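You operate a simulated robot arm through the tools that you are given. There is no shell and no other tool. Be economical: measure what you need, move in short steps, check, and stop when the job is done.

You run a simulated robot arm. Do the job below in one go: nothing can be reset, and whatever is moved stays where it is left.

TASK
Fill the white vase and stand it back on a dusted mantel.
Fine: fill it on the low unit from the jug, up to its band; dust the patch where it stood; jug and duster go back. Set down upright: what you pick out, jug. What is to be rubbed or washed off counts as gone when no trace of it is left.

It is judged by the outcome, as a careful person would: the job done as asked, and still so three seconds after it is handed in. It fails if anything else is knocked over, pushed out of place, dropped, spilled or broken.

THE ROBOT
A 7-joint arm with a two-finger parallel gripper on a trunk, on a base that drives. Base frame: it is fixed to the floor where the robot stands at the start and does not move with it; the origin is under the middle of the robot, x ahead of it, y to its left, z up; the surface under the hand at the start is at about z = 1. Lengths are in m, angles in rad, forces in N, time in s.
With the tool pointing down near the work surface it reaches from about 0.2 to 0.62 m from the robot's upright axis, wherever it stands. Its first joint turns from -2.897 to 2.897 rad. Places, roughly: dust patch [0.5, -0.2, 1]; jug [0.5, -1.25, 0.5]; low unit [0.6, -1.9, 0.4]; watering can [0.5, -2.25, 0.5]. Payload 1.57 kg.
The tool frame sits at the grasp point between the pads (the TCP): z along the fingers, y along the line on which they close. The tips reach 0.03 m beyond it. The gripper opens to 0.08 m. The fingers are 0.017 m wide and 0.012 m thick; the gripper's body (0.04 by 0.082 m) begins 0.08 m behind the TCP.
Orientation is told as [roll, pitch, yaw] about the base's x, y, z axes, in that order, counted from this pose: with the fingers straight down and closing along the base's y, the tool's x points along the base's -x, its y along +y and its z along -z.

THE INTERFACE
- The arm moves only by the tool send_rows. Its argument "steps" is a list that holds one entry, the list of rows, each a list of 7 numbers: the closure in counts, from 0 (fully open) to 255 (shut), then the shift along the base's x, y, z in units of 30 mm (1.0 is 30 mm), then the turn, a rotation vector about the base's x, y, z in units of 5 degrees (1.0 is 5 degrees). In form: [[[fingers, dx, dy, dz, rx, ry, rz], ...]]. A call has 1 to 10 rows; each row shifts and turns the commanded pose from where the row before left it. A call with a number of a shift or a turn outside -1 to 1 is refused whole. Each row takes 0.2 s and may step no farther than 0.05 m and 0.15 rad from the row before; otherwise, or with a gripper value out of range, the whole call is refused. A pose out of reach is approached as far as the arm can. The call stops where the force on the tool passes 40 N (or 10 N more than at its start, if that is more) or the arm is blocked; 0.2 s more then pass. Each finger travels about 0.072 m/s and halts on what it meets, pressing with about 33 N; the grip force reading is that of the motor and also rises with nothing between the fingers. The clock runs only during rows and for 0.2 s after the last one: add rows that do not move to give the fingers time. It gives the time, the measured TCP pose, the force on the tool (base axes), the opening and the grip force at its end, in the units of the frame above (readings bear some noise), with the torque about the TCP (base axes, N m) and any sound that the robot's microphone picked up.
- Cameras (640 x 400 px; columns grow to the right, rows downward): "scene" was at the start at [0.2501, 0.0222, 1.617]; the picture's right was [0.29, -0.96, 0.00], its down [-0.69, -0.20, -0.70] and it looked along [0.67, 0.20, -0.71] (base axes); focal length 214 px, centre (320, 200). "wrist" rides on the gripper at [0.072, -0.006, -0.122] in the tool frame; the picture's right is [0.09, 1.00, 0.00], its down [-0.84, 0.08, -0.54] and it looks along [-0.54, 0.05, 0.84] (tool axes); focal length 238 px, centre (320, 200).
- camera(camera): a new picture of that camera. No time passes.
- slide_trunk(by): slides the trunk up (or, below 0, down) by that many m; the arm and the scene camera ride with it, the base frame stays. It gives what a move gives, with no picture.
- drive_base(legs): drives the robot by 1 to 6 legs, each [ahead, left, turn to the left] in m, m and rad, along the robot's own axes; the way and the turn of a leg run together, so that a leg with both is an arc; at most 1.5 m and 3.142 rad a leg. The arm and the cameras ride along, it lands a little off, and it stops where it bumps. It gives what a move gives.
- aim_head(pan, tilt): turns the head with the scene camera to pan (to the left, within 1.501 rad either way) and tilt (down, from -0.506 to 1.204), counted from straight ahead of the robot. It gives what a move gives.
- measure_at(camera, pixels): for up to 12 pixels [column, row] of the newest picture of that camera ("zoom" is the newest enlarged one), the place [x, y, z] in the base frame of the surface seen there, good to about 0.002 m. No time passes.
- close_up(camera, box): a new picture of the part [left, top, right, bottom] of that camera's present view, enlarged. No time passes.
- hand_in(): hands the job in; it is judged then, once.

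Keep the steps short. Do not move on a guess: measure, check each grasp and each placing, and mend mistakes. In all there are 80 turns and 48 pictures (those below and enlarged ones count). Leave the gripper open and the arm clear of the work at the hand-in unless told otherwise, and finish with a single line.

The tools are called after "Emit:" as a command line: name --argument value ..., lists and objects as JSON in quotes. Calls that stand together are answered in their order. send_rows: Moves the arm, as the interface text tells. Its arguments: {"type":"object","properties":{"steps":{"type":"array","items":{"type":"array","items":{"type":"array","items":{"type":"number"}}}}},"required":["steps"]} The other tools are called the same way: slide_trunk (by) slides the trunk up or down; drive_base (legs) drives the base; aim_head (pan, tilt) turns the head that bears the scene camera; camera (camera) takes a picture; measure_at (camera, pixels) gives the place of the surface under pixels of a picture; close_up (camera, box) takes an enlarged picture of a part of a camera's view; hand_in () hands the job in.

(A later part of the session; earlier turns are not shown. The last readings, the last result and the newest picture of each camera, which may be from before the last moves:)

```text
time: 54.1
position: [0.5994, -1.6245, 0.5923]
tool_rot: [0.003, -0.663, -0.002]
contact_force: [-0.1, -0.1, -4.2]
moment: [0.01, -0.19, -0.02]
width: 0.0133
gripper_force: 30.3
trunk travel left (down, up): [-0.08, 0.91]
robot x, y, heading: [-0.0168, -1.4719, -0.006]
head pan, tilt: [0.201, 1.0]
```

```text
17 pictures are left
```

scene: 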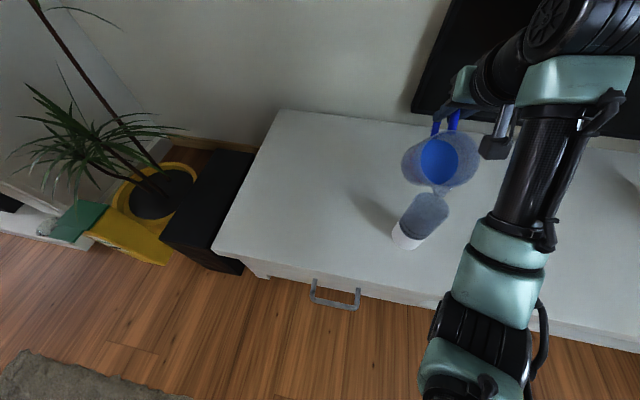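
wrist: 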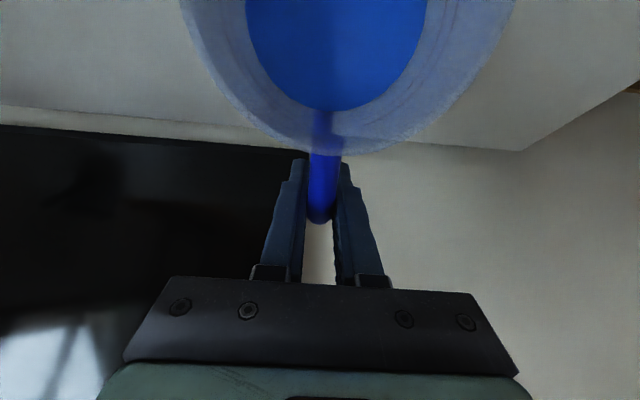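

The view is excellent now; spout is seen over the vase mouth at (440,188). Measuring the spout tip.

Emit:
close_up --camera "scene" --box '[376, 120, 504, 250]'

Emit:
measure_at --camera "scene" --pixels '[[441, 189], [441, 193], [438, 187], [444, 188], [425, 198], [440, 200], [447, 210], [405, 245], [425, 240]]'

```text
3.08 times, centred on (440, 185) of scene
```

zoom: 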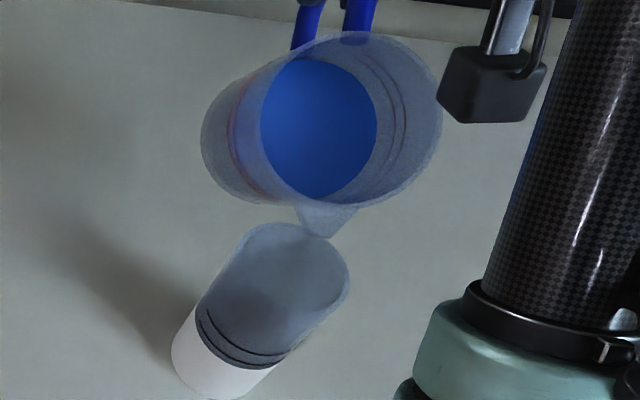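

```text
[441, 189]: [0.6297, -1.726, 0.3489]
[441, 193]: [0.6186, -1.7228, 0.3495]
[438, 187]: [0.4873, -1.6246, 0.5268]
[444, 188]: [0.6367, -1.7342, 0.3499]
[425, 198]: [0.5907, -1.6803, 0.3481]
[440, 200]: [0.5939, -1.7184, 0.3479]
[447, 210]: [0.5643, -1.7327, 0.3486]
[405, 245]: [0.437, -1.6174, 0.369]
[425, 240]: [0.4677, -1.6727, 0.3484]
```

Spout tip is at about (0.48, −1.624, 0.526), right over the vase mouth. Tilting to 48° with the lip held in place, and checking.

Emit:
send_rows --steps '[[[255, -0.08, 0, 0.15, 0, -0.7, 0], [255, -0.08, 0, 0.15, 0, -0.7, 0], [255, -0.12, 0, 0.2, 0, -0.6, 0], [255, 0, 0, 0, 0, 0, 0], [255, 0, 0, 0, 0, 0, 0], [255, 0, 0, 0, 0, 0, 0]]]'

Emit:
close_up --camera "scene" --box '[376, 120, 504, 250]'

```text
time: 55.5
position: [0.5918, -1.6233, 0.6078]
tool_rot: [0.003, -0.837, -0.002]
contact_force: [-0.6, -0.1, -5.3]
moment: [-0.04, -0.18, 0.03]
width: 0.0135
gripper_force: 30.7
trunk travel left (down, up): [-0.08, 0.91]
robot x, y, heading: [-0.0116, -1.4795, -0.009]
head pan, tilt: [0.201, 1.0]
```

```text
3.08 times, centred on (440, 185) of scene
```

zoom: 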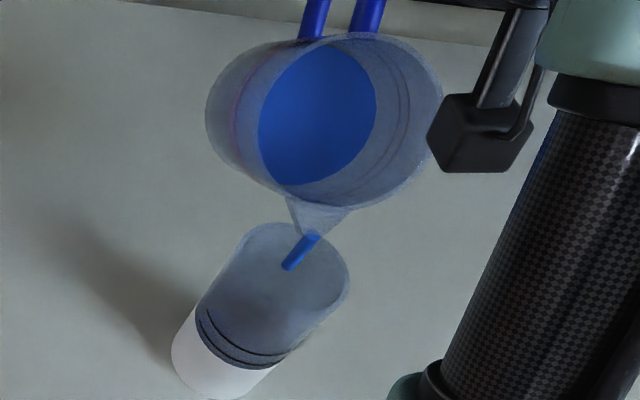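

A stream is running from the spout into the vase. Waiting ~1 s at this tilt.

Emit:
send_rows --steps '[[[255, 0, 0, 0, 0, 0, 0], [255, 0, 0, 0, 0, 0, 0], [255, 0, 0, 0, 0, 0, 0], [255, 0, 0, 0, 0, 0, 0]]]'

Emit:
close_up --camera "scene" --box '[376, 120, 504, 250]'

```text
time: 56.5
position: [0.592, -1.6244, 0.607]
tool_rot: [0.004, -0.837, -0.003]
contact_force: [-0.9, 0.6, -4.9]
moment: [-0.02, -0.13, -0.02]
width: 0.0135
gripper_force: 30.0
trunk travel left (down, up): [-0.08, 0.91]
robot x, y, heading: [-0.0136, -1.4762, -0.002]
head pan, tilt: [0.201, 1.0]
```

```text
3.08 times, centred on (440, 185) of scene
```

zoom: 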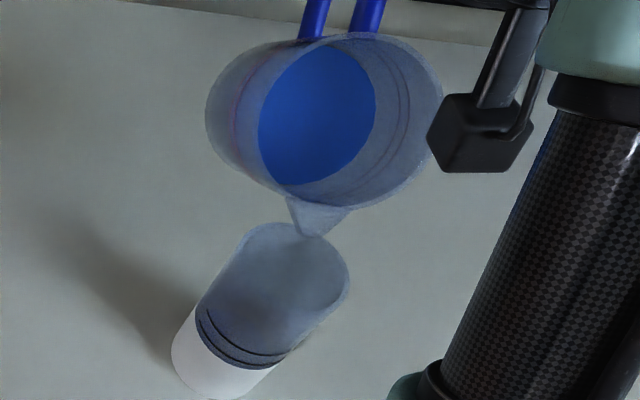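

The flow has stopped by itself (equilibrium at this tilt). Going on to 53° and waiting for it to stop.

Emit:
send_rows --steps '[[[255, -0.12, 0, 0.16, 0, -0.5, 0], [255, -0.12, 0, 0.16, 0, -0.5, 0], [255, 0, 0, 0, 0, 0, 0], [255, 0, 0, 0, 0, 0, 0], [255, 0, 0, 0, 0, 0, 0], [255, 0, 0, 0, 0, 0, 0], [255, 0, 0, 0, 0, 0, 0], [255, 0, 0, 0, 0, 0, 0], [255, 0, 0, 0, 0, 0, 0], [255, 0, 0, 0, 0, 0, 0]]]'

Emit:
close_up --camera "scene" --box '[376, 120, 504, 250]'

```text
time: 58.7
position: [0.5838, -1.6245, 0.6183]
tool_rot: [0.002, -0.924, -0.004]
contact_force: [-0.2, 0.1, -4.6]
moment: [0.01, -0.11, 0.01]
width: 0.0135
gripper_force: 30.3
trunk travel left (down, up): [-0.08, 0.91]
robot x, y, heading: [-0.0118, -1.4753, -0.005]
head pan, tilt: [0.201, 1.0]
```

```text
3.08 times, centred on (440, 185) of scene
```

zoom: 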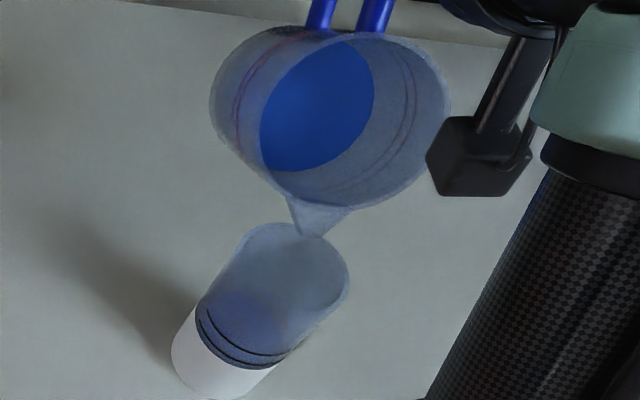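

Stopped again; a faint blue shows in the vase. Going 2° further and zooming on the vase.

Emit:
send_rows --steps '[[[255, -0.1, 0, 0.12, 0, -0.4, 0], [255, 0, 0, 0, 0, 0, 0], [255, 0, 0, 0, 0, 0, 0], [255, 0, 0, 0, 0, 0, 0], [255, 0, 0, 0, 0, 0, 0], [255, 0, 0, 0, 0, 0, 0], [255, 0, 0, 0, 0, 0, 0], [255, 0, 0, 0, 0, 0, 0]]]'

Emit:
close_up --camera "scene" --box '[386, 185, 466, 250]'

```text
time: 60.5
position: [0.5807, -1.6232, 0.6218]
tool_rot: [0.004, -0.959, -0.004]
contact_force: [-0.1, -0.4, -3.6]
moment: [0.0, -0.11, 0.01]
width: 0.0136
gripper_force: 30.0
trunk travel left (down, up): [-0.08, 0.91]
robot x, y, heading: [-0.0137, -1.478, -0.0]
head pan, tilt: [0.201, 1.0]
```

```text
6.15 times, centred on (426, 218) of scene
```

zoom: 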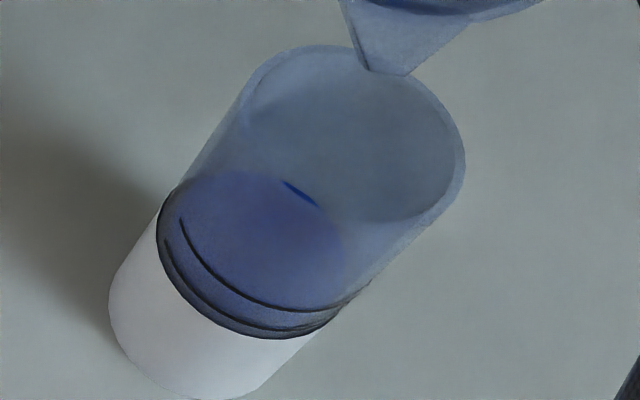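

Water is now visible above the white sleeve. I'll measure its surface height and the two band lines.

Emit:
measure_at --camera "zoom" --pixels '[[240, 210], [280, 230], [310, 220], [260, 190], [300, 194], [330, 240], [225, 275], [250, 295], [300, 310], [185, 275], [205, 295], [270, 326]]'

Emit:
measure_at --camera "zoom" --pixels '[[190, 238], [183, 225], [168, 250], [175, 265], [160, 270], [200, 310], [250, 332], [230, 335], [285, 311], [200, 255], [292, 188], [314, 203]]'

```text
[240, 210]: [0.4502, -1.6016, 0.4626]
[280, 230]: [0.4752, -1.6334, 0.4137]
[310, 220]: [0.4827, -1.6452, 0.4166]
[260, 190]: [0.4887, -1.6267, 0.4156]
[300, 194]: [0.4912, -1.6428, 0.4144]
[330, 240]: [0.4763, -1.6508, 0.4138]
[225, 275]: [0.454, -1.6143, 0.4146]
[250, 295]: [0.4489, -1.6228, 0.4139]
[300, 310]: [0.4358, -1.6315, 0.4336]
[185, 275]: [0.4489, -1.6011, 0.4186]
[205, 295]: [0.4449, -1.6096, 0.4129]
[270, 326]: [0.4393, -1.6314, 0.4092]
```

```text
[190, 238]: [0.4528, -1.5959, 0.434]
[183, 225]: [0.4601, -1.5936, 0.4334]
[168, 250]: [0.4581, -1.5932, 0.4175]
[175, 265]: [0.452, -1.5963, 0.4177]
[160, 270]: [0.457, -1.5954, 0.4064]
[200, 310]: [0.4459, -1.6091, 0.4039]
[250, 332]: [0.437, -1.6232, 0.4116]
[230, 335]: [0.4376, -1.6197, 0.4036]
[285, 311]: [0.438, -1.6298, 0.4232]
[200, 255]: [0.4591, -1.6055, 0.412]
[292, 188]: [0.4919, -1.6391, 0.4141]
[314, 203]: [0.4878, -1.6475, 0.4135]
```

Water surface is z 0.414; the band spans lines at z ≈ 0.418 and 0.434. About 10 mm more needed: tilting 1.4° more.

Emit:
send_rows --steps '[[[255, -0.07, 0, 0.08, 0, -0.28, 0], [255, 0, 0, 0, 0, 0, 0], [255, 0, 0, 0, 0, 0, 0], [255, 0, 0, 0, 0, 0, 0], [255, 0, 0, 0, 0, 0, 0], [255, 0, 0, 0, 0, 0, 0], [255, 0, 0, 0, 0, 0, 0], [255, 0, 0, 0, 0, 0, 0]]]'

Emit:
close_up --camera "scene" --box '[386, 185, 466, 250]'

Emit:
measure_at --camera "zoom" --pixels '[[280, 230], [310, 220], [270, 195], [300, 200], [330, 240], [225, 265], [250, 285], [290, 215], [185, 228], [178, 268], [292, 185], [260, 240]]'

```text
time: 62.3
position: [0.5782, -1.6229, 0.6242]
tool_rot: [0.004, -0.984, -0.004]
contact_force: [-0.7, -0.4, -3.5]
moment: [-0.01, -0.07, -0.04]
width: 0.0136
gripper_force: 30.2
trunk travel left (down, up): [-0.08, 0.91]
robot x, y, heading: [-0.0159, -1.4769, 0.0]
head pan, tilt: [0.201, 1.0]
```

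```text
6.15 times, centred on (426, 218) of scene
```

zoom: 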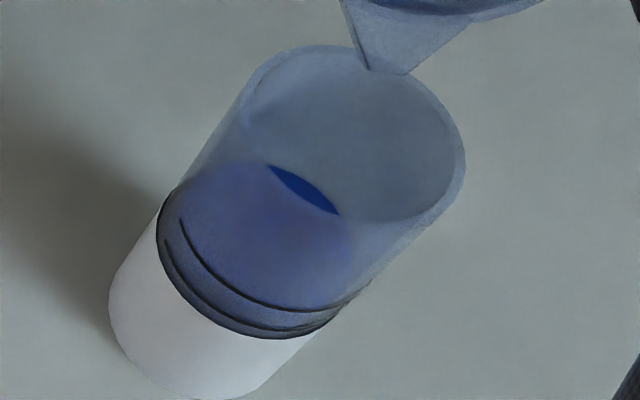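

```text
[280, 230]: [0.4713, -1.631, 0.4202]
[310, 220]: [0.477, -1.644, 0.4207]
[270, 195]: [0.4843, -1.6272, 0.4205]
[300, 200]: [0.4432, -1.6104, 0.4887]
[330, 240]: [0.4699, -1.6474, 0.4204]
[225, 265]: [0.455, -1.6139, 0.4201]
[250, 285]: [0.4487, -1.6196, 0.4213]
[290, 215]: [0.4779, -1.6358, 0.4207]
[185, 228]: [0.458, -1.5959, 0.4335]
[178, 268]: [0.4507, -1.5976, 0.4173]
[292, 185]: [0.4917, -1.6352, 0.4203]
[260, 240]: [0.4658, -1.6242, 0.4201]
```

Level is 0.4205, stream stopped. Another 1.2° for the middle of the band.

Emit:
send_rows --steps '[[[255, -0.06, 0, 0.07, 0, -0.24, 0], [255, 0, 0, 0, 0, 0, 0], [255, 0, 0, 0, 0, 0, 0], [255, 0, 0, 0, 0, 0, 0], [255, 0, 0, 0, 0, 0, 0], [255, 0, 0, 0, 0, 0, 0], [255, 0, 0, 0, 0, 0, 0], [255, 0, 0, 0, 0, 0, 0]]]'

Emit:
close_up --camera "scene" --box '[386, 185, 466, 250]'

Emit:
measure_at --camera "zoom" --pixels '[[280, 230], [310, 220], [270, 195], [330, 240], [225, 265], [250, 285], [290, 215], [260, 240]]'

```text
time: 64.1
position: [0.5765, -1.624, 0.6262]
tool_rot: [0.004, -1.005, -0.004]
contact_force: [-0.1, -0.1, -3.1]
moment: [-0.03, -0.06, 0.02]
width: 0.0133
gripper_force: 30.2
trunk travel left (down, up): [-0.08, 0.91]
robot x, y, heading: [-0.0154, -1.4754, -0.001]
head pan, tilt: [0.201, 1.0]
```

```text
6.15 times, centred on (426, 218) of scene
```

zoom: 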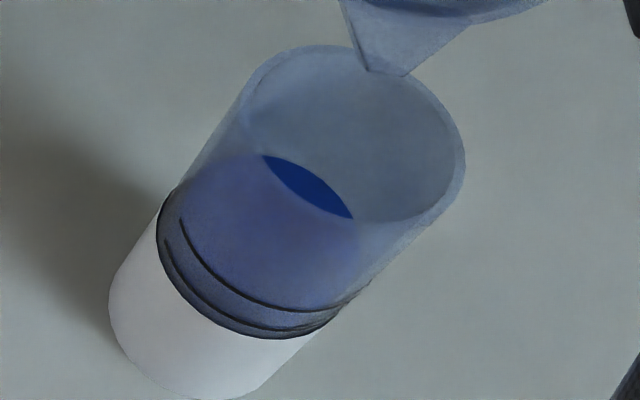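

```text
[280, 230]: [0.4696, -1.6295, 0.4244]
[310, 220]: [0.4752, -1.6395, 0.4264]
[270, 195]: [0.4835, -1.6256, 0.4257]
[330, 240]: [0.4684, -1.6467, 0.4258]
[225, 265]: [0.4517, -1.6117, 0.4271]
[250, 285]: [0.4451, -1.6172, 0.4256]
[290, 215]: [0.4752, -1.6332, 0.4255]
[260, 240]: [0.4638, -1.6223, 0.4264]
```

Level is 0.426 — mid-band. Untilting the jug while rising.

Emit:
send_rows --steps '[[[255, 0, 0, 0.2, 0, 1, 0], [255, 0, 0, 0.2, 0, 1, 0], [255, 0, 0, 0.2, 0, 1, 0], [255, 0.1, 0, 0.2, 0, 1, 0], [255, 0.1, 0, 0.2, 0, 1, 0], [255, 0.1, 0, 0.2, 0, 1, 0], [255, 0.1, 0, 0.2, 0, 1, 0], [255, 0.1, 0, 0, 0, 1, 0], [255, 0, 0, 0, 0, 1, 0], [255, 0, 0, 0, 0, 1, 0]]]'

Emit:
send_rows --steps '[[[255, 0, 0, 0, 0, 1, 0], [255, 0, 0, 0, 0, 0.52, 0], [255, 0, 0, 0, 0, 0, 0]]]'

```text
time: 66.3
position: [0.5924, -1.6246, 0.6672]
tool_rot: [0.002, -0.133, -0.003]
contact_force: [0.2, 0.0, -3.4]
moment: [0.02, -0.22, 0.05]
width: 0.0135
gripper_force: 30.1
trunk travel left (down, up): [-0.08, 0.91]
robot x, y, heading: [-0.0149, -1.4773, 0.0]
head pan, tilt: [0.201, 1.0]
```

```text
time: 67.1
position: [0.5915, -1.624, 0.6668]
tool_rot: [0.0, 0.0, -0.001]
contact_force: [-0.1, 0.3, -2.5]
moment: [-0.01, -0.23, 0.0]
width: 0.0138
gripper_force: 29.7
trunk travel left (down, up): [-0.08, 0.91]
robot x, y, heading: [-0.0132, -1.4782, 0.004]
head pan, tilt: [0.201, 1.0]
```

Jug is level. Carrying it back to its old spot with the reverse turn.

Emit:
send_rows --steps '[[[255, -0.255, 0.774, 0, 0, 0, -1], [255, -0.255, 0.774, 0, 0, 0, -1], [255, -0.255, 0.774, 0, 0, 0, -1], [255, -0.255, 0.774, 0, 0, 0, -1], [255, -0.255, 0.774, 0, 0, 0, -1], [255, -0.255, 0.774, 0, 0, 0, -1], [255, -0.255, 0.774, 0, 0, 0, -1], [255, -0.255, 0.774, 0, 0, 0, -1], [255, -0.255, 0.774, 0, 0, 0, -1], [255, -0.255, 0.774, 0, 0, 0, -1]]]'

Emit:
send_rows --steps '[[[255, 0, 0, -1, 0, 0, -0.62], [255, 0, 0, -1, 0, 0, 0], [255, 0, 0, -1, 0, 0, 0], [255, 0, 0, -1, 0, 0, 0], [255, 0, 0, -1, 0, 0, 0], [255, 0, 0, -1, 0, 0, 0], [255, 0, 0, -0.8, 0, 0, 0], [255, 0, 0, -0.4, 0, 0, 0], [255, 0, 0, 0, 0, 0, 0]]]'

```text
time: 69.3
position: [0.5165, -1.391, 0.6698]
tool_rot: [-0.001, 0.001, -0.876]
contact_force: [0.0, 0.2, -3.1]
moment: [-0.18, -0.15, 0.04]
width: 0.0134
gripper_force: 30.5
trunk travel left (down, up): [-0.08, 0.91]
robot x, y, heading: [-0.0138, -1.4777, -0.003]
head pan, tilt: [0.201, 1.0]
```

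```text
time: 71.3
position: [0.515, -1.3916, 0.4502]
tool_rot: [0.001, 0.001, -0.93]
contact_force: [0.5, -0.5, -2.9]
moment: [-0.15, -0.15, 0.02]
width: 0.0136
gripper_force: 29.9
trunk travel left (down, up): [-0.08, 0.91]
robot x, y, heading: [-0.0172, -1.478, -0.002]
head pan, tilt: [0.201, 1.0]
```

Over its spot with 14 mm to go; lowering gently.

Emit:
send_rows --steps '[[[255, 0, 0, -0.25, 0, 0, 0], [255, 0, 0, -0.15, 0, 0, 0], [255, 0, 0, -0.05, 0, 0, 0], [255, 0, 0, 0, 0, 0, 0]]]'

```text
time: 72.3
position: [0.5153, -1.3928, 0.4391]
tool_rot: [0.002, 0.002, -0.929]
contact_force: [0.3, -0.2, 3.0]
moment: [0.3, 0.34, 0.06]
width: 0.0136
gripper_force: 30.2
trunk travel left (down, up): [-0.08, 0.91]
robot x, y, heading: [-0.0146, -1.4771, -0.004]
head pan, tilt: [0.201, 1.0]
```

Touching down (force turned upward). Opening the fingers and rising.

Emit:
send_rows --steps '[[[255, 0, 0, -0.04, 0, 0, 0], [235, 0, 0, 0, 0, 0, 0], [200, 0, 0, 0, 0, 0, 0], [120, 0, 0, 0, 0, 0, 0], [0, 0, 0, 0, 0, 0, 0], [0, 0, 0, 0, 0, 0, 0], [0, 0, 0, 0, 0, 0, 0], [0, 0, 0, 0, 0, 0, 0]]]'

Emit:
send_rows --steps '[[[0, 0, 0, 1, 0, 0, 0], [0, 0, 0, 1, 0, 0, 0], [0, 0, 0, 1, 0, 0, 0], [0, 0, 0, 1, 0, 0, 0], [0, 0, 0, 1, 0, 0, 0], [0, 0, 0, 1, 0, 0, 0], [0, 0, 0, 1, 0, 0, 0], [0, 0, 0, 0, 0, 0, 0]]]'

Emit:
send_rows --steps '[[[0, -0.16, -0.77, 0, 0, 0, 1], [0, -0.16, -0.77, 0, 0, 0, 1], [0, -0.16, -0.77, 0, 0, 0, 1], [0, -0.16, -0.77, 0, 0, 0, 1], [0, -0.16, -0.77, 0, 0, 0, 1], [0, -0.16, -0.77, 0, 0, 0, 1], [0, -0.16, -0.77, 0, 0, 0, 1], [0, -0.16, -0.77, 0, 0, 0, 1], [0, -0.16, -0.77, 0, 0, 0, 1], [0, -0.16, -0.77, 0, 0, 0, 1]]]'

Emit:
send_rows --steps '[[[0, 0, 0, 0, 0, 0, 0.63], [0, 0, 0, 0, 0, 0, 0]]]'

Emit:
camera --camera "scene"

```text
time: 74.1
position: [0.5143, -1.3908, 0.4364]
tool_rot: [0.001, -0.001, -0.929]
contact_force: [-0.2, 0.3, -0.4]
moment: [0.0, 0.01, 0.03]
width: 0.0798
gripper_force: 0.1
trunk travel left (down, up): [-0.08, 0.91]
robot x, y, heading: [-0.0151, -1.4776, -0.003]
head pan, tilt: [0.201, 1.0]
```

```text
time: 75.9
position: [0.5158, -1.392, 0.6468]
tool_rot: [0.001, 0.001, -0.929]
contact_force: [0.2, -0.3, -0.5]
moment: [0.03, -0.01, 0.02]
width: 0.08
gripper_force: 0.1
trunk travel left (down, up): [-0.08, 0.91]
robot x, y, heading: [-0.0121, -1.4788, 0.001]
head pan, tilt: [0.201, 1.0]
```

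```text
time: 78.1
position: [0.4677, -1.6241, 0.6472]
tool_rot: [0.0, 0.0, -0.055]
contact_force: [0.6, -0.3, 0.9]
moment: [-0.02, 0.0, -0.01]
width: 0.0799
gripper_force: 0.0
trunk travel left (down, up): [-0.08, 0.91]
robot x, y, heading: [-0.0115, -1.4788, -0.0]
head pan, tilt: [0.201, 1.0]
```

```text
time: 78.7
position: [0.4662, -1.6244, 0.6463]
tool_rot: [-0.001, 0.001, -0.001]
contact_force: [-0.6, 0.6, 0.6]
moment: [-0.03, -0.03, 0.02]
width: 0.0795
gripper_force: 0.1
trunk travel left (down, up): [-0.08, 0.91]
robot x, y, heading: [-0.0159, -1.4749, -0.007]
head pan, tilt: [0.201, 1.0]
```

```text
9 pictures are left
```

scene: 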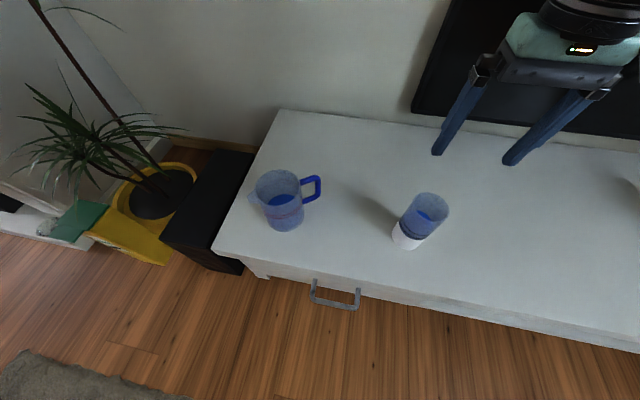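

Jug is back upright in place and the vase stands filled to its band. Next, dusting while the hand is free: raise the trunk and drive back to the mantel, then look down at the patch and duster.

Emit:
slide_trunk --by 0.4

Emit:
slide_trunk --by 0.4

Emit:
drive_base --legs '[[-0.1, 0, 0], [0, 1.327, 0], [0.16, 0, 0]]'

Emit:
aim_head --pan 0.1 --tilt 0.95

Emit:
camera --camera "scene"

```text
time: 82.5
position: [0.4661, -1.624, 1.0462]
tool_rot: [0.0, -0.001, -0.002]
contact_force: [-0.5, 0.2, 0.2]
moment: [-0.03, 0.0, 0.0]
width: 0.08
gripper_force: 0.1
trunk travel left (down, up): [-0.48, 0.51]
robot x, y, heading: [-0.0143, -1.4783, 0.001]
head pan, tilt: [0.201, 1.0]
```

```text
time: 86.4
position: [0.4684, -1.6222, 1.4467]
tool_rot: [0.0, 0.002, -0.003]
contact_force: [-0.5, -0.6, 0.0]
moment: [-0.03, 0.01, -0.02]
width: 0.0799
gripper_force: 0.1
trunk travel left (down, up): [-0.88, 0.11]
robot x, y, heading: [-0.0122, -1.4776, -0.006]
head pan, tilt: [0.201, 1.0]
```

```text
time: 94.8
position: [0.5351, -0.3155, 1.4476]
tool_rot: [-0.001, -0.001, -0.011]
contact_force: [0.8, 0.2, -0.5]
moment: [-0.02, -0.02, 0.01]
width: 0.0801
gripper_force: 0.1
trunk travel left (down, up): [-0.88, 0.11]
robot x, y, heading: [0.0542, -0.1601, -0.017]
head pan, tilt: [0.201, 1.0]
```

```text
time: 95.4
position: [0.5376, -0.3145, 1.4458]
tool_rot: [0.001, 0.0, -0.013]
contact_force: [0.6, 0.2, -0.3]
moment: [-0.01, 0.01, 0.02]
width: 0.0801
gripper_force: 0.1
trunk travel left (down, up): [-0.88, 0.11]
robot x, y, heading: [0.0571, -0.1599, -0.013]
head pan, tilt: [0.099, 0.949]
```

```text
8 pictures are left
```

scene: 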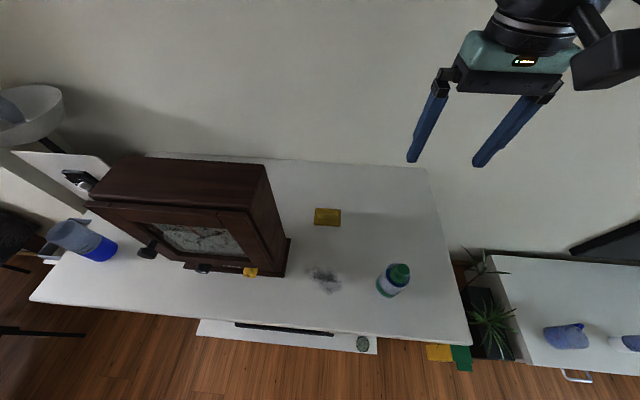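

Measuring the dust patch extents and the duster.

Emit:
measure_at --camera "scene" --pixels '[[324, 279], [307, 268], [342, 290], [324, 264], [328, 294], [308, 280], [340, 272], [315, 208], [340, 209], [315, 225], [340, 226], [328, 216]]'

Emit:
close_up --camera "scene" --box '[276, 200, 372, 300]'

Emit:
measure_at --camera "zoom" --pixels '[[275, 90], [355, 90], [285, 40], [345, 42], [315, 62], [285, 65], [345, 68]]'

```text
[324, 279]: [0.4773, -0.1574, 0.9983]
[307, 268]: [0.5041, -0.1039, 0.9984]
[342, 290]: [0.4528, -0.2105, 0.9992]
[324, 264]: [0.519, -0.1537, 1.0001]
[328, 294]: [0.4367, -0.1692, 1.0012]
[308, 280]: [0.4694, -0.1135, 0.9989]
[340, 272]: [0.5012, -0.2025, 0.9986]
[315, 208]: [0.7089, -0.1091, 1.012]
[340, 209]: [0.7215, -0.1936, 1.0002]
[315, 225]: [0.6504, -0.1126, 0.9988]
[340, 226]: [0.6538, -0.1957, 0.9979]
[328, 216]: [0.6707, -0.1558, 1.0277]
```

```text
4.00 times, centred on (324, 250) of scene
```

zoom: 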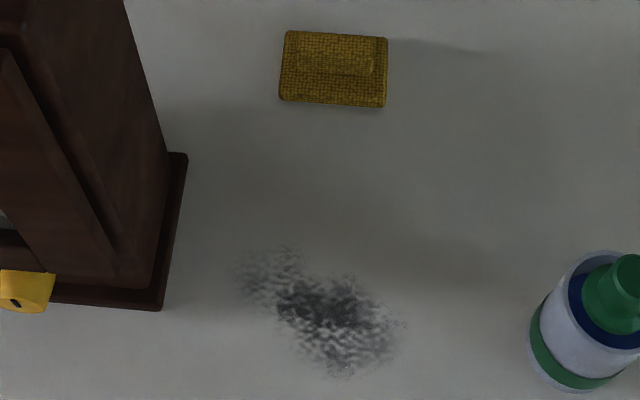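

```text
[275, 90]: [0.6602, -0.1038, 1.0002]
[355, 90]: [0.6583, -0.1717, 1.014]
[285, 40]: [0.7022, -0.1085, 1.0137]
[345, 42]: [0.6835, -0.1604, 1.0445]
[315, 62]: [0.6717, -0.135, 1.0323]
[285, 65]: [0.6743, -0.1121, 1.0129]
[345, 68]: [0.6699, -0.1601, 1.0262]
```

Dust spans x 0.435–0.525, y −0.10…−0.215. Duster ridge centre ≈ (0.680, −0.152), top z 1.045. Turning the hand 90° and going over the duster.

Emit:
send_rows --steps '[[[0, 0.264, 0.301, 0, 0, 0, 1], [0, 0.264, 0.301, 0, 0, 0, 1], [0, 0.264, 0.301, 0, 0, 0, 1], [0, 0.264, 0.301, 0, 0, 0, 1], [0, 0.264, 0.301, 0, 0, 0, 1], [0, 0.264, 0.301, 0, 0, 0, 1], [0, 0.264, 0.301, 0, 0, 0, 1], [0, 0.264, 0.301, 0, 0, 0, 1], [0, 0.264, 0.301, 0, 0, 0, 1], [0, 0.264, 0.301, 0, 0, 0, 1]]]'

Emit:
send_rows --steps '[[[0, 0.264, 0.301, -0.9, 0, 0, 1], [0, 0.264, 0.301, -0.9, 0, 0, 1], [0, 0.264, 0.301, -0.9, 0, 0, 1], [0, 0.264, 0.301, -0.9, 0, 0, 1], [0, 0.264, 0.301, -0.9, 0, 0, 1], [0, 0.264, 0.301, -0.9, 0, 0, 1], [0, 0.264, 0.301, -0.9, 0, 0, 1], [0, 0.264, 0.301, -0.9, 0, 0, 1], [0, 0, 0, -0.9, 0, 0, 0.15], [0, 0, 0, 0, 0, 0, 0]]]'

Emit:
camera --camera "wrist"

```text
time: 97.6
position: [0.6159, -0.2241, 1.4457]
tool_rot: [-0.001, 0.0, 0.862]
contact_force: [-0.1, -0.8, 0.3]
moment: [0.0, -0.02, -0.01]
width: 0.0802
gripper_force: 0.1
trunk travel left (down, up): [-0.88, 0.11]
robot x, y, heading: [0.0597, -0.164, -0.018]
head pan, tilt: [0.099, 0.949]
```

```text
time: 99.8
position: [0.6773, -0.1526, 1.2011]
tool_rot: [-0.001, 0.0, 1.571]
contact_force: [-0.3, -0.4, 0.3]
moment: [-0.02, -0.01, 0.0]
width: 0.0799
gripper_force: 0.0
trunk travel left (down, up): [-0.88, 0.11]
robot x, y, heading: [0.056, -0.1646, -0.014]
head pan, tilt: [0.099, 0.949]
```

```text
6 pictures are left
```

wrist: 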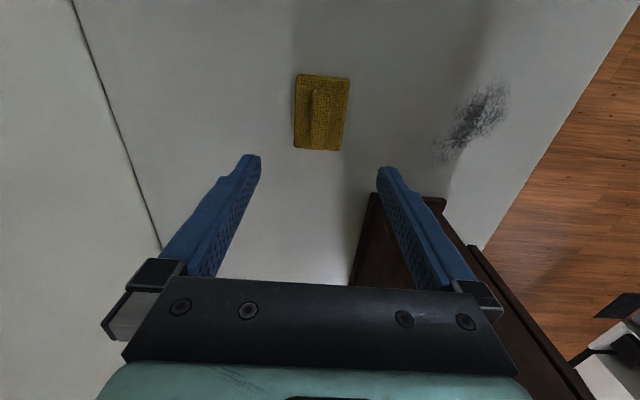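

Emit:
measure_at --camera "wrist" --pixels '[[318, 92], [320, 110], [320, 125], [312, 110], [330, 110], [305, 110], [340, 110], [300, 75], [349, 80], [296, 147], [340, 150], [380, 200]]'

```text
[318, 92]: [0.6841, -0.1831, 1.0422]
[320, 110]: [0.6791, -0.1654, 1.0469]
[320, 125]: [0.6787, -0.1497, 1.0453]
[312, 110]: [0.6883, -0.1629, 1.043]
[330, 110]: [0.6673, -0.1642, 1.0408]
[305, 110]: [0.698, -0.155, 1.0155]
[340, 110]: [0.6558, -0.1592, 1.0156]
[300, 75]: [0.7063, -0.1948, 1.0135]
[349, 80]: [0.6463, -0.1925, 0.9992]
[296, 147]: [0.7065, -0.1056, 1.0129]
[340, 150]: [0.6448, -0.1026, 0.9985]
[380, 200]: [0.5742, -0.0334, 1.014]
```

Hand is centred on the ridge (x 0.678, y −0.152). Descending to z 1.05 and gripping.

Emit:
send_rows --steps '[[[0, 0, 0, -1, 0, 0, 0], [0, 0, 0, -1, 0, 0, 0], [0, 0, 0, -1, 0, 0, 0], [0, 0, 0, -1, 0, 0, 0], [0, 0, 0, -0.7, 0, 0, 0], [0, 0, 0, -0.4, 0, 0, 0], [0, 0, 0, 0, 0, 0, 0]]]'

Emit:
send_rows --steps '[[[255, 0, 0, 0, 0, 0, 0], [255, 0, 0, 0, 0, 0, 0], [255, 0, 0, 0, 0, 0, 0], [255, 0, 0, 0, 0, 0, 0], [255, 0, 0, 0, 0, 0, 0], [255, 0, 0, 0, 0, 0, 0]]]'

Emit:
send_rows --steps '[[[255, 0, 0, 0.5, 0, 0, 0], [255, 0, 0, 0.8, 0, 0, 0], [255, 0, 0, 0, 0, 0, 0]]]'

```text
time: 101.4
position: [0.6761, -0.1514, 1.053]
tool_rot: [0.0, -0.002, 1.571]
contact_force: [-0.5, 0.8, -1.3]
moment: [-0.02, -0.01, -0.03]
width: 0.0802
gripper_force: 0.1
out of reach, approached as far as the arm can: row 6
trunk travel left (down, up): [-0.88, 0.11]
robot x, y, heading: [0.0566, -0.1607, -0.01]
head pan, tilt: [0.099, 0.949]
```

```text
time: 102.8
position: [0.6749, -0.1509, 1.0538]
tool_rot: [0.0, -0.001, 1.571]
contact_force: [0.7, -0.8, 0.9]
moment: [0.0, -0.04, -0.04]
width: 0.0206
gripper_force: 33.3
trunk travel left (down, up): [-0.88, 0.11]
robot x, y, heading: [0.0568, -0.1614, -0.008]
head pan, tilt: [0.099, 0.949]
```

```text
time: 103.6
position: [0.676, -0.1518, 1.092]
tool_rot: [0.002, -0.001, 1.572]
contact_force: [0.3, 0.6, -0.3]
moment: [-0.01, -0.01, -0.03]
width: 0.0211
gripper_force: 33.4
trunk travel left (down, up): [-0.88, 0.11]
robot x, y, heading: [0.0595, -0.1626, -0.014]
head pan, tilt: [0.099, 0.949]
```

Duster gripped (width 21 mm). Carrying it to the patch start and lowering it on to the mantel.

Emit:
send_rows --steps '[[[255, -0.874, 0.213, 0, 0, 0, 0], [255, -0.874, 0.213, 0, 0, 0, 0], [255, -0.874, 0.213, 0, 0, 0, 0], [255, -0.874, 0.213, 0, 0, 0, 0], [255, -0.874, 0.213, 0, 0, 0, 0], [255, 0, 0, -0.6, 0, 0, 0], [255, 0, 0, -0.6, 0, 0, 0], [255, 0, 0, -0.13, 0, 0, 0], [255, 0, 0, 0, 0, 0, 0]]]'

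```text
time: 105.6
position: [0.5436, -0.1192, 1.0531]
tool_rot: [-0.005, -0.003, 1.57]
contact_force: [-1.3, -0.1, 20.2]
moment: [0.02, 0.28, 0.0]
width: 0.0205
gripper_force: 32.6
trunk travel left (down, up): [-0.88, 0.11]
robot x, y, heading: [0.0581, -0.1632, -0.014]
head pan, tilt: [0.099, 0.949]
```

20 N of contact. Easing a little and wiping in strokes along x at y ≈ −0.12, then −0.155 and −0.19.

Emit:
send_rows --steps '[[[255, -0.8, 0, 0.02, 0, 0, 0], [255, -0.85, 0, 0, 0, 0, 0], [255, -0.85, 0, 0, 0, 0, 0], [255, -0.85, 0, 0, 0, 0, 0], [255, -0.8, 0, 0, 0, 0, 0], [255, 0.8, 0, 0, 0, 0, 0], [255, 0.85, 0, 0, 0, 0, 0], [255, 0.85, 0, 0, 0, 0, 0], [255, 0.85, 0, 0, 0, 0, 0], [255, 0.8, 0, 0, 0, 0, 0]]]'

Emit:
send_rows --steps '[[[255, 0, -0.9, 0, 0, 0, 0], [255, -0.85, 0, 0, 0, 0, 0], [255, -0.85, 0, 0, 0, 0, 0], [255, -0.85, 0, 0, 0, 0, 0], [255, -0.8, 0, 0, 0, 0, 0], [255, -0.8, 0, 0, 0, 0, 0], [255, 0, -0.95, 0, 0, 0, 0], [255, 0.8, 0, 0, 0, 0, 0], [255, 0.85, 0, 0, 0, 0, 0], [255, 0.85, 0, 0, 0, 0, 0]]]'

Emit:
send_rows --steps '[[[255, 0.85, 0, 0, 0, 0, 0], [255, 0.8, 0, 0, 0, 0, 0], [255, 0, -0.4, 0, 0, 0, 0], [255, -0.85, 0, 0, 0, 0, 0], [255, -0.85, 0, 0, 0, 0, 0], [255, -0.85, 0, 0, 0, 0, 0], [255, -0.8, 0, 0, 0, 0, 0], [255, -0.8, 0, 0, 0, 0, 0], [255, 0, 0.9, 0, 0, 0, 0], [255, 0.8, 0, 0, 0, 0, 0]]]'

Emit:
send_rows --steps '[[[255, 0.85, 0.4, 0, 0, 0, 0], [255, 0.85, 0, 0, 0, 0, 0], [255, 0.85, 0, 0, 0, 0, 0], [255, 0.8, 0, 0, 0, 0, 0], [255, 0, 0, 1, 0, 0, 0], [255, 0.8, 0, 1, 0, 0, 0], [255, 0.8, 0, 0, 0, 0, 0], [255, 0.8, 0, 0, 0, 0, 0], [255, 0, 0, 0, 0, 0, 0]]]'

Emit:
close_up --camera "scene" --box '[276, 200, 372, 300]'

```text
time: 107.8
position: [0.5435, -0.1206, 1.0542]
tool_rot: [-0.001, -0.002, 1.572]
contact_force: [-6.1, -0.5, 14.4]
moment: [-0.11, 0.23, -0.02]
width: 0.0209
gripper_force: 33.3
trunk travel left (down, up): [-0.88, 0.11]
robot x, y, heading: [0.0533, -0.164, -0.013]
head pan, tilt: [0.099, 0.949]
```

```text
time: 109.5
position: [0.4191, -0.1705, 1.0527]
tool_rot: [0.002, -0.006, 1.582]
contact_force: [-6.7, 7.7, 19.9]
moment: [-0.55, 0.17, -0.27]
width: 0.0209
gripper_force: 33.0
trunk travel left (down, up): [-0.88, 0.11]
robot x, y, heading: [0.057, -0.1611, -0.013]
head pan, tilt: [0.099, 0.949]
stopped in row 8: the force on the tool passed its limit at 43 N (the readings are from after the stop); the commanded pose is now the measured one
```

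```text
time: 111.7
position: [0.3649, -0.1534, 1.0534]
tool_rot: [0.01, -0.008, 1.58]
contact_force: [-17.4, 0.0, 34.2]
moment: [-0.46, 0.22, -0.21]
width: 0.0208
gripper_force: 33.3
trunk travel left (down, up): [-0.88, 0.11]
robot x, y, heading: [0.0527, -0.1628, -0.011]
head pan, tilt: [0.099, 0.949]
```

```text
time: 113.7
position: [0.5198, -0.1423, 1.0818]
tool_rot: [0.003, -0.004, 1.577]
contact_force: [-0.5, 0.1, -0.8]
moment: [-0.02, 0.02, 0.0]
width: 0.0212
gripper_force: 32.9
out of reach, approached as far as the arm can: row 6
trunk travel left (down, up): [-0.88, 0.11]
robot x, y, heading: [0.0599, -0.1621, -0.016]
head pan, tilt: [0.099, 0.949]
```

```text
4.00 times, centred on (324, 250) of scene
```

zoom: 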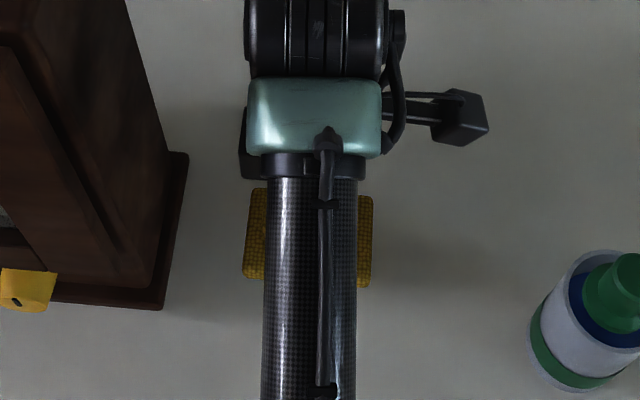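

One stroke was cut by the force limit, so coverage is uneven. I'll redo the right part with lighter pressure: start at (0.535, −0.195).

Emit:
send_rows --steps '[[[255, 0.25, -0.88, 0, 0, 0, 0], [255, 0.25, -0.88, 0, 0, 0, 0], [255, 0, 0, -0.6, 0, 0, 0], [255, 0, 0, -0.32, 0, 0, 0], [255, 0, 0, 0, 0, 0, 0]]]'

```text
time: 114.9
position: [0.5354, -0.1952, 1.0528]
tool_rot: [0.004, -0.005, 1.577]
contact_force: [0.2, 0.7, 0.4]
moment: [0.0, -0.02, -0.01]
width: 0.021
gripper_force: 33.0
trunk travel left (down, up): [-0.88, 0.11]
robot x, y, heading: [0.0558, -0.1665, -0.014]
head pan, tilt: [0.099, 0.949]
```

Emit:
send_rows --steps '[[[255, 0, 0, -0.05, 0, 0, 0], [255, 0, 0, -0.03, 0, 0, 0], [255, 0, 0, 0, 0, 0, 0]]]'

```text
time: 115.7
position: [0.5324, -0.1968, 1.0544]
tool_rot: [0.005, -0.007, 1.578]
contact_force: [0.1, 0.3, 2.1]
moment: [0.09, -0.07, 0.01]
width: 0.0209
gripper_force: 32.8
trunk travel left (down, up): [-0.88, 0.11]
robot x, y, heading: [0.0607, -0.1656, -0.011]
head pan, tilt: [0.099, 0.949]
```

Light contact (2 N). Pressing ~1 mm more and stroking there and back along y ≈ −0.197.

Emit:
send_rows --steps '[[[255, 0, 0, -0.035, 0, 0, 0], [255, -0.72, 0, 0, 0, 0, 0], [255, -0.72, 0, 0, 0, 0, 0], [255, -0.72, 0, 0, 0, 0, 0], [255, -0.72, 0, 0, 0, 0, 0], [255, -0.72, 0, 0, 0, 0, 0], [255, 0, 0, 0, 0, 0, 0]]]'

Emit:
send_rows --steps '[[[255, 0.72, 0, 0, 0, 0, 0], [255, 0.72, 0, 0, 0, 0, 0], [255, 0.72, 0, 0, 0, 0, 0], [255, 0.72, 0, 0, 0, 0, 0], [255, 0.72, 0, 0, 0, 0, 0], [255, 0, 0, 0, 0, 0, 0]]]'

```text
time: 117.3
position: [0.4274, -0.1966, 1.0533]
tool_rot: [-0.001, -0.005, 1.577]
contact_force: [9.0, 0.3, 23.7]
moment: [0.05, -0.25, -0.01]
width: 0.0211
gripper_force: 32.8
trunk travel left (down, up): [-0.88, 0.11]
robot x, y, heading: [0.0589, -0.1612, -0.011]
head pan, tilt: [0.099, 0.949]
```

```text
time: 118.7
position: [0.5325, -0.1984, 1.0521]
tool_rot: [0.005, -0.004, 1.577]
contact_force: [0.4, -0.2, -0.7]
moment: [0.01, -0.01, 0.01]
width: 0.0208
gripper_force: 33.0
trunk travel left (down, up): [-0.88, 0.11]
robot x, y, heading: [0.0574, -0.1633, -0.012]
head pan, tilt: [0.099, 0.949]
```

Now the middle line y ≈ −0.155.

Emit:
send_rows --steps '[[[255, 0, 0.72, 0, 0, 0, 0], [255, 0, 0.72, -0.04, 0, 0, 0], [255, -0.72, 0, 0, 0, 0, 0], [255, -0.72, 0, 0, 0, 0, 0], [255, -0.72, 0, 0.02, 0, 0, 0], [255, -0.72, 0, 0.02, 0, 0, 0], [255, -0.72, 0, 0, 0, 0, 0], [255, 0, 0, 0, 0, 0, 0]]]'

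```text
time: 120.5
position: [0.4276, -0.1558, 1.0527]
tool_rot: [0.0, -0.007, 1.578]
contact_force: [10.0, 0.2, 25.2]
moment: [0.04, -0.25, -0.01]
width: 0.0208
gripper_force: 32.8
trunk travel left (down, up): [-0.88, 0.11]
robot x, y, heading: [0.0618, -0.1595, -0.008]
head pan, tilt: [0.099, 0.949]
```

Emit:
send_rows --steps '[[[255, 0.72, 0, 0, 0, 0, 0], [255, 0.72, 0, -0.02, 0, 0, 0], [255, 0.72, 0, -0.02, 0, 0, 0], [255, 0.72, 0, 0, 0, 0, 0], [255, 0.72, 0, 0, 0, 0, 0], [255, 0, 0.65, 0, 0, 0, 0], [255, 0, 0.65, 0, 0, 0, 0], [255, 0, 0, 0, 0, 0, 0]]]'

Emit:
send_rows --steps '[[[255, -0.72, 0, 0, 0, 0, 0], [255, -0.72, 0, 0, 0, 0, 0], [255, -0.72, 0, 0.02, 0, 0, 0], [255, -0.72, 0, 0.02, 0, 0, 0], [255, -0.72, 0, 0, 0, 0, 0], [255, 0, 0, 0, 0, 0, 0]]]'

```text
time: 120.8
position: [0.4288, -0.1553, 1.0522]
tool_rot: [0.018, -0.005, 1.578]
contact_force: [-8.7, -0.4, 19.6]
moment: [0.0, -0.12, 0.03]
width: 0.0208
gripper_force: 32.8
trunk travel left (down, up): [-0.88, 0.11]
robot x, y, heading: [0.0574, -0.161, -0.013]
head pan, tilt: [0.099, 0.949]
stopped in row 1: the force on the tool passed its limit at 47 N (the readings are from after the stop); the commanded pose is now the measured one
```

```text
time: 122.2
position: [0.3215, -0.1543, 1.0521]
tool_rot: [0.019, -0.005, 1.577]
contact_force: [4.7, -0.6, 14.5]
moment: [-0.01, -0.66, -0.02]
width: 0.0209
gripper_force: 32.4
trunk travel left (down, up): [-0.88, 0.11]
robot x, y, heading: [0.056, -0.1649, -0.011]
head pan, tilt: [0.099, 0.949]
```

A reversal spike stopped the stroke and the duster went a bit over the front edge; lifting it clear, and moving it back to the rear so I can view the patch.

Emit:
send_rows --steps '[[[255, 0, 0, 1, 0, 0, 0], [255, 0, 0, 1, -0.2, 0.06, 0], [255, 0.9, 0, 0, 0, 0, 0], [255, 0.9, 0, 0, 0, 0, 0], [255, 0.9, 0, 0, 0, 0, 0], [255, 0.9, 0, 0, 0, 0, 0], [255, 0.9, 0, 0, 0, 0, 0], [255, 0.9, 0, 0, 0, 0, 0], [255, 0.9, 0, 0, 0, 0, 0], [255, 0, 0, 0, 0, 0, 0]]]'

Emit:
send_rows --steps '[[[255, 0.5, -1, 0.5, 0, 0, 0], [255, 0, -1, 0.5, 0, 0, 0], [255, 0, -1, 0.5, 0, 0, 0], [255, 0, -1, 0.5, 0, 0, 0], [255, 0, -1, 0, 0, 0, 0], [255, 0, -1, 0, 0, 0, 0], [255, 0, -1, 0, 0, 0, 0], [255, 0, 0, 0, 0, 0, 0]]]'

Emit:
camera --camera "scene"

```text
time: 124.4
position: [0.497, -0.1603, 1.0806]
tool_rot: [0.023, 0.014, 1.581]
contact_force: [0.8, 0.7, 0.6]
moment: [0.0, 0.0, 0.03]
width: 0.0208
gripper_force: 32.8
out of reach, approached as far as the arm can: row 2
trunk travel left (down, up): [-0.88, 0.11]
robot x, y, heading: [0.0557, -0.1622, -0.013]
head pan, tilt: [0.099, 0.949]
```

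```text
time: 126.2
position: [0.5116, -0.3698, 1.1407]
tool_rot: [0.025, 0.011, 1.576]
contact_force: [1.2, 0.5, -0.4]
moment: [0.0, 0.01, 0.03]
width: 0.021
gripper_force: 32.6
trunk travel left (down, up): [-0.88, 0.11]
robot x, y, heading: [0.0571, -0.1633, -0.012]
head pan, tilt: [0.099, 0.949]
```

```text
4 pictures are left
```

scene: 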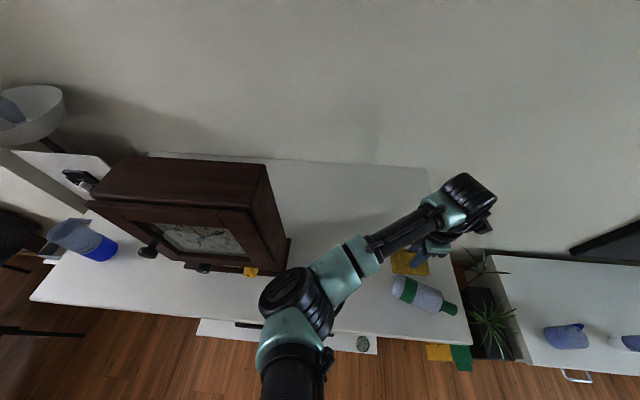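

The green bottle looks displaced — I must check it at once with measurements.

Emit:
measure_at --camera "scene" --pixels '[[397, 283], [405, 288], [415, 293], [425, 297], [435, 302], [445, 306], [452, 309], [410, 262], [420, 268], [430, 290]]'

Emit:
close_up --camera "scene" --box '[370, 230, 482, 330]'

```text
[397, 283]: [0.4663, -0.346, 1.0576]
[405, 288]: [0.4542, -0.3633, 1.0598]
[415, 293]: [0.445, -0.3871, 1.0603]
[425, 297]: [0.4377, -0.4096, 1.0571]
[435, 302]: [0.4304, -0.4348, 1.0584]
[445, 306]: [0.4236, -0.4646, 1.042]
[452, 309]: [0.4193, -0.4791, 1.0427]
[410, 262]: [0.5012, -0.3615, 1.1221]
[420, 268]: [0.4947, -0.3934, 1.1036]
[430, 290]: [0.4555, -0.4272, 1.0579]
```

```text
4.00 times, centred on (426, 280) of scene
```

zoom: 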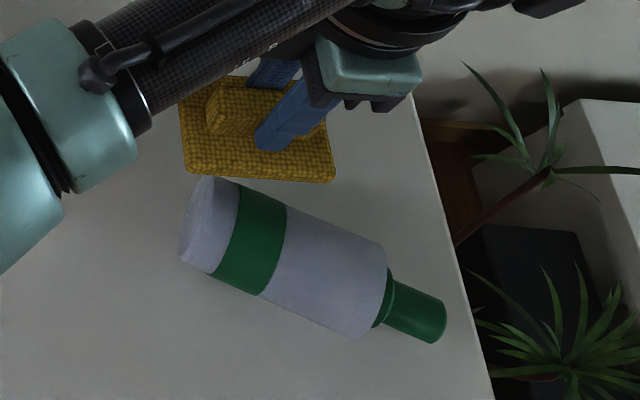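

The bottle has been knocked onto its side (my sideways move went by it too close); it has not rolled off or opened, so I will stand it up again at its place. First the duster: lift it and hold it high over its home, and use the wrist view to check the patch.

Emit:
send_rows --steps '[[[255, 0, 0, 1, 0, 0, 0], [255, 0, 0, 1, 0, 0, 0], [255, 0.6, 0.8, 0.3, 0, 0, 0], [255, 0.7, 0.9, 0, 0, 0, 0], [255, 0.7, 0.9, 0, 0, 0, 0], [255, 0.7, 0.9, 0, 0, 0, 0], [255, 0.7, 0.95, 0, 0, 0, 0], [255, 0.7, 0.95, 0, 0, 0, 0], [255, 0.7, 0.95, 0, 0, 0, 0], [255, 0.6, 0.95, 0, 0, 0, 0]]]'

Emit:
send_rows --steps '[[[255, 0, 0, 0, -0.28, -0.12, 0], [255, 0, 0, 0, 0, 0, 0]]]'

Emit:
camera --camera "wrist"

```text
time: 128.4
position: [0.674, -0.1487, 1.2066]
tool_rot: [0.024, 0.013, 1.576]
contact_force: [-0.8, -0.4, 0.2]
moment: [-0.03, 0.01, -0.02]
width: 0.0209
gripper_force: 33.5
trunk travel left (down, up): [-0.88, 0.11]
robot x, y, heading: [0.0564, -0.1588, -0.015]
head pan, tilt: [0.099, 0.949]
```

```text
time: 129.0
position: [0.6732, -0.1502, 1.2083]
tool_rot: [0.015, 0.037, 1.578]
contact_force: [-0.3, 0.3, 0.2]
moment: [0.04, -0.01, 0.0]
width: 0.021
gripper_force: 33.2
trunk travel left (down, up): [-0.88, 0.11]
robot x, y, heading: [0.0578, -0.1611, -0.018]
head pan, tilt: [0.099, 0.949]
```

```text
2 pictures are left
```

wrist: 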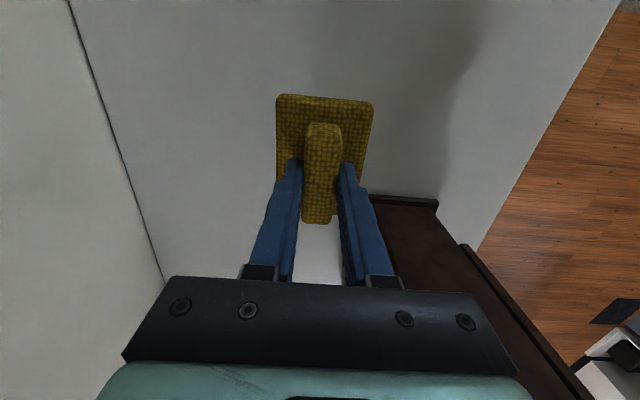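

The patch area (around (470,120)) is clean, no trace left. Levelling the hand and lowering the duster to its original place.

Emit:
send_rows --steps '[[[255, 0.06, -0.03, -1, 0.42, -0.17, -0.08], [255, 0, 0, -1, 0, 0, 0], [255, 0, 0, -1, 0, 0, 0], [255, 0, 0, -1, 0, 0, 0], [255, 0, 0, -0.8, 0, 0, 0], [255, 0, 0, 0, 0, 0, 0]]]'

Emit:
send_rows --steps '[[[255, 0, 0, -0.15, 0, 0, 0], [255, 0, 0, -0.1, 0, 0, 0], [255, 0, 0, 0, 0, 0, 0]]]'

```text
time: 130.4
position: [0.6754, -0.1518, 1.0631]
tool_rot: [-0.004, 0.002, 1.572]
contact_force: [-0.2, 0.2, -0.7]
moment: [0.02, 0.0, 0.03]
width: 0.0209
gripper_force: 33.0
out of reach, approached as far as the arm can: row 5
trunk travel left (down, up): [-0.88, 0.11]
robot x, y, heading: [0.0563, -0.1614, -0.01]
head pan, tilt: [0.099, 0.949]
```

```text
time: 131.2
position: [0.6724, -0.1517, 1.0572]
tool_rot: [-0.003, -0.001, 1.568]
contact_force: [0.6, 0.1, -0.2]
moment: [0.01, 0.0, -0.02]
width: 0.0207
gripper_force: 32.7
trunk travel left (down, up): [-0.88, 0.11]
robot x, y, heading: [0.0561, -0.1581, -0.015]
head pan, tilt: [0.099, 0.949]
```

Arm is at its reach limit; using the trunk to lower the last few mm.

Emit:
slide_trunk --by -0.004

```text
time: 131.8
position: [0.673, -0.152, 1.0537]
tool_rot: [-0.006, 0.001, 1.57]
contact_force: [0.1, 0.6, -0.7]
moment: [0.03, 0.02, 0.02]
width: 0.0208
gripper_force: 33.2
trunk travel left (down, up): [-0.876, 0.114]
robot x, y, heading: [0.0558, -0.1644, -0.012]
head pan, tilt: [0.099, 0.949]
```

Emit:
slide_trunk --by -0.002

```text
time: 132.3
position: [0.6718, -0.1516, 1.0539]
tool_rot: [-0.005, 0.0, 1.572]
contact_force: [-0.6, -0.4, 9.2]
moment: [0.38, 0.21, -0.03]
width: 0.0207
gripper_force: 32.9
trunk travel left (down, up): [-0.874, 0.116]
robot x, y, heading: [0.0534, -0.162, -0.009]
head pan, tilt: [0.099, 0.949]
```

Duster touches down (9 N). Releasing and rising; meanwhile measuring the bottle in the last enlarged picture.

Emit:
send_rows --steps '[[[230, 0, 0, 0, 0, 0, 0], [180, 0, 0, 0, 0, 0, 0], [60, 0, 0, 0, 0, 0, 0], [0, 0, 0, 0, 0, 0, 0], [0, 0, 0, 0, 0, 0, 0], [0, 0, 0, 0, 0, 0, 0], [0, 0, 0, 0, 0, 0, 0]]]'

Emit:
send_rows --steps '[[[0, 0, 0, 1, 0, 0, 0], [0, 0, 0, 1, 0, 0, 0], [0, 0, 0, 1, 0, 0, 0], [0, 0, 0, 1, 0, 0, 0], [0, 0, 0, 1, 0, 0, 0], [0, 0, 0, 1, 0, 0, 0], [0, 0, 0, 1, 0, 0, 0], [0, 0, 0, 0, 0, 0, 0]]]'

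Emit:
measure_at --camera "zoom" --pixels '[[200, 215], [240, 190], [222, 260], [275, 215], [250, 280], [330, 235], [290, 305], [375, 255], [350, 325], [320, 275], [430, 320], [390, 320]]'

```text
time: 133.9
position: [0.673, -0.1525, 1.0519]
tool_rot: [-0.003, 0.001, 1.571]
contact_force: [-0.4, -0.3, 0.4]
moment: [0.02, 0.0, -0.01]
width: 0.08
gripper_force: 0.0
trunk travel left (down, up): [-0.874, 0.116]
robot x, y, heading: [0.0574, -0.1635, -0.016]
head pan, tilt: [0.099, 0.949]
```

```text
time: 135.7
position: [0.6726, -0.1523, 1.2618]
tool_rot: [-0.003, 0.0, 1.57]
contact_force: [0.7, 0.2, -0.3]
moment: [-0.01, -0.01, -0.02]
width: 0.08
gripper_force: 0.0
trunk travel left (down, up): [-0.874, 0.116]
robot x, y, heading: [0.0549, -0.1641, -0.012]
head pan, tilt: [0.099, 0.949]
```

```text
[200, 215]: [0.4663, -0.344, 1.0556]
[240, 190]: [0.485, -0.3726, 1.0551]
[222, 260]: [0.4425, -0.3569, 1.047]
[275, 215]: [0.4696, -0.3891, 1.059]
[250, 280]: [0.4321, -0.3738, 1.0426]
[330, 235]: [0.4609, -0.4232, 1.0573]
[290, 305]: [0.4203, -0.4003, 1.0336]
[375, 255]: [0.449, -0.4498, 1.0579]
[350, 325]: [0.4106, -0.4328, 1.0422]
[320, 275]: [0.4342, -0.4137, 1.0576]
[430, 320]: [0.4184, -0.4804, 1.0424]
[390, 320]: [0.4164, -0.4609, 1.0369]
```

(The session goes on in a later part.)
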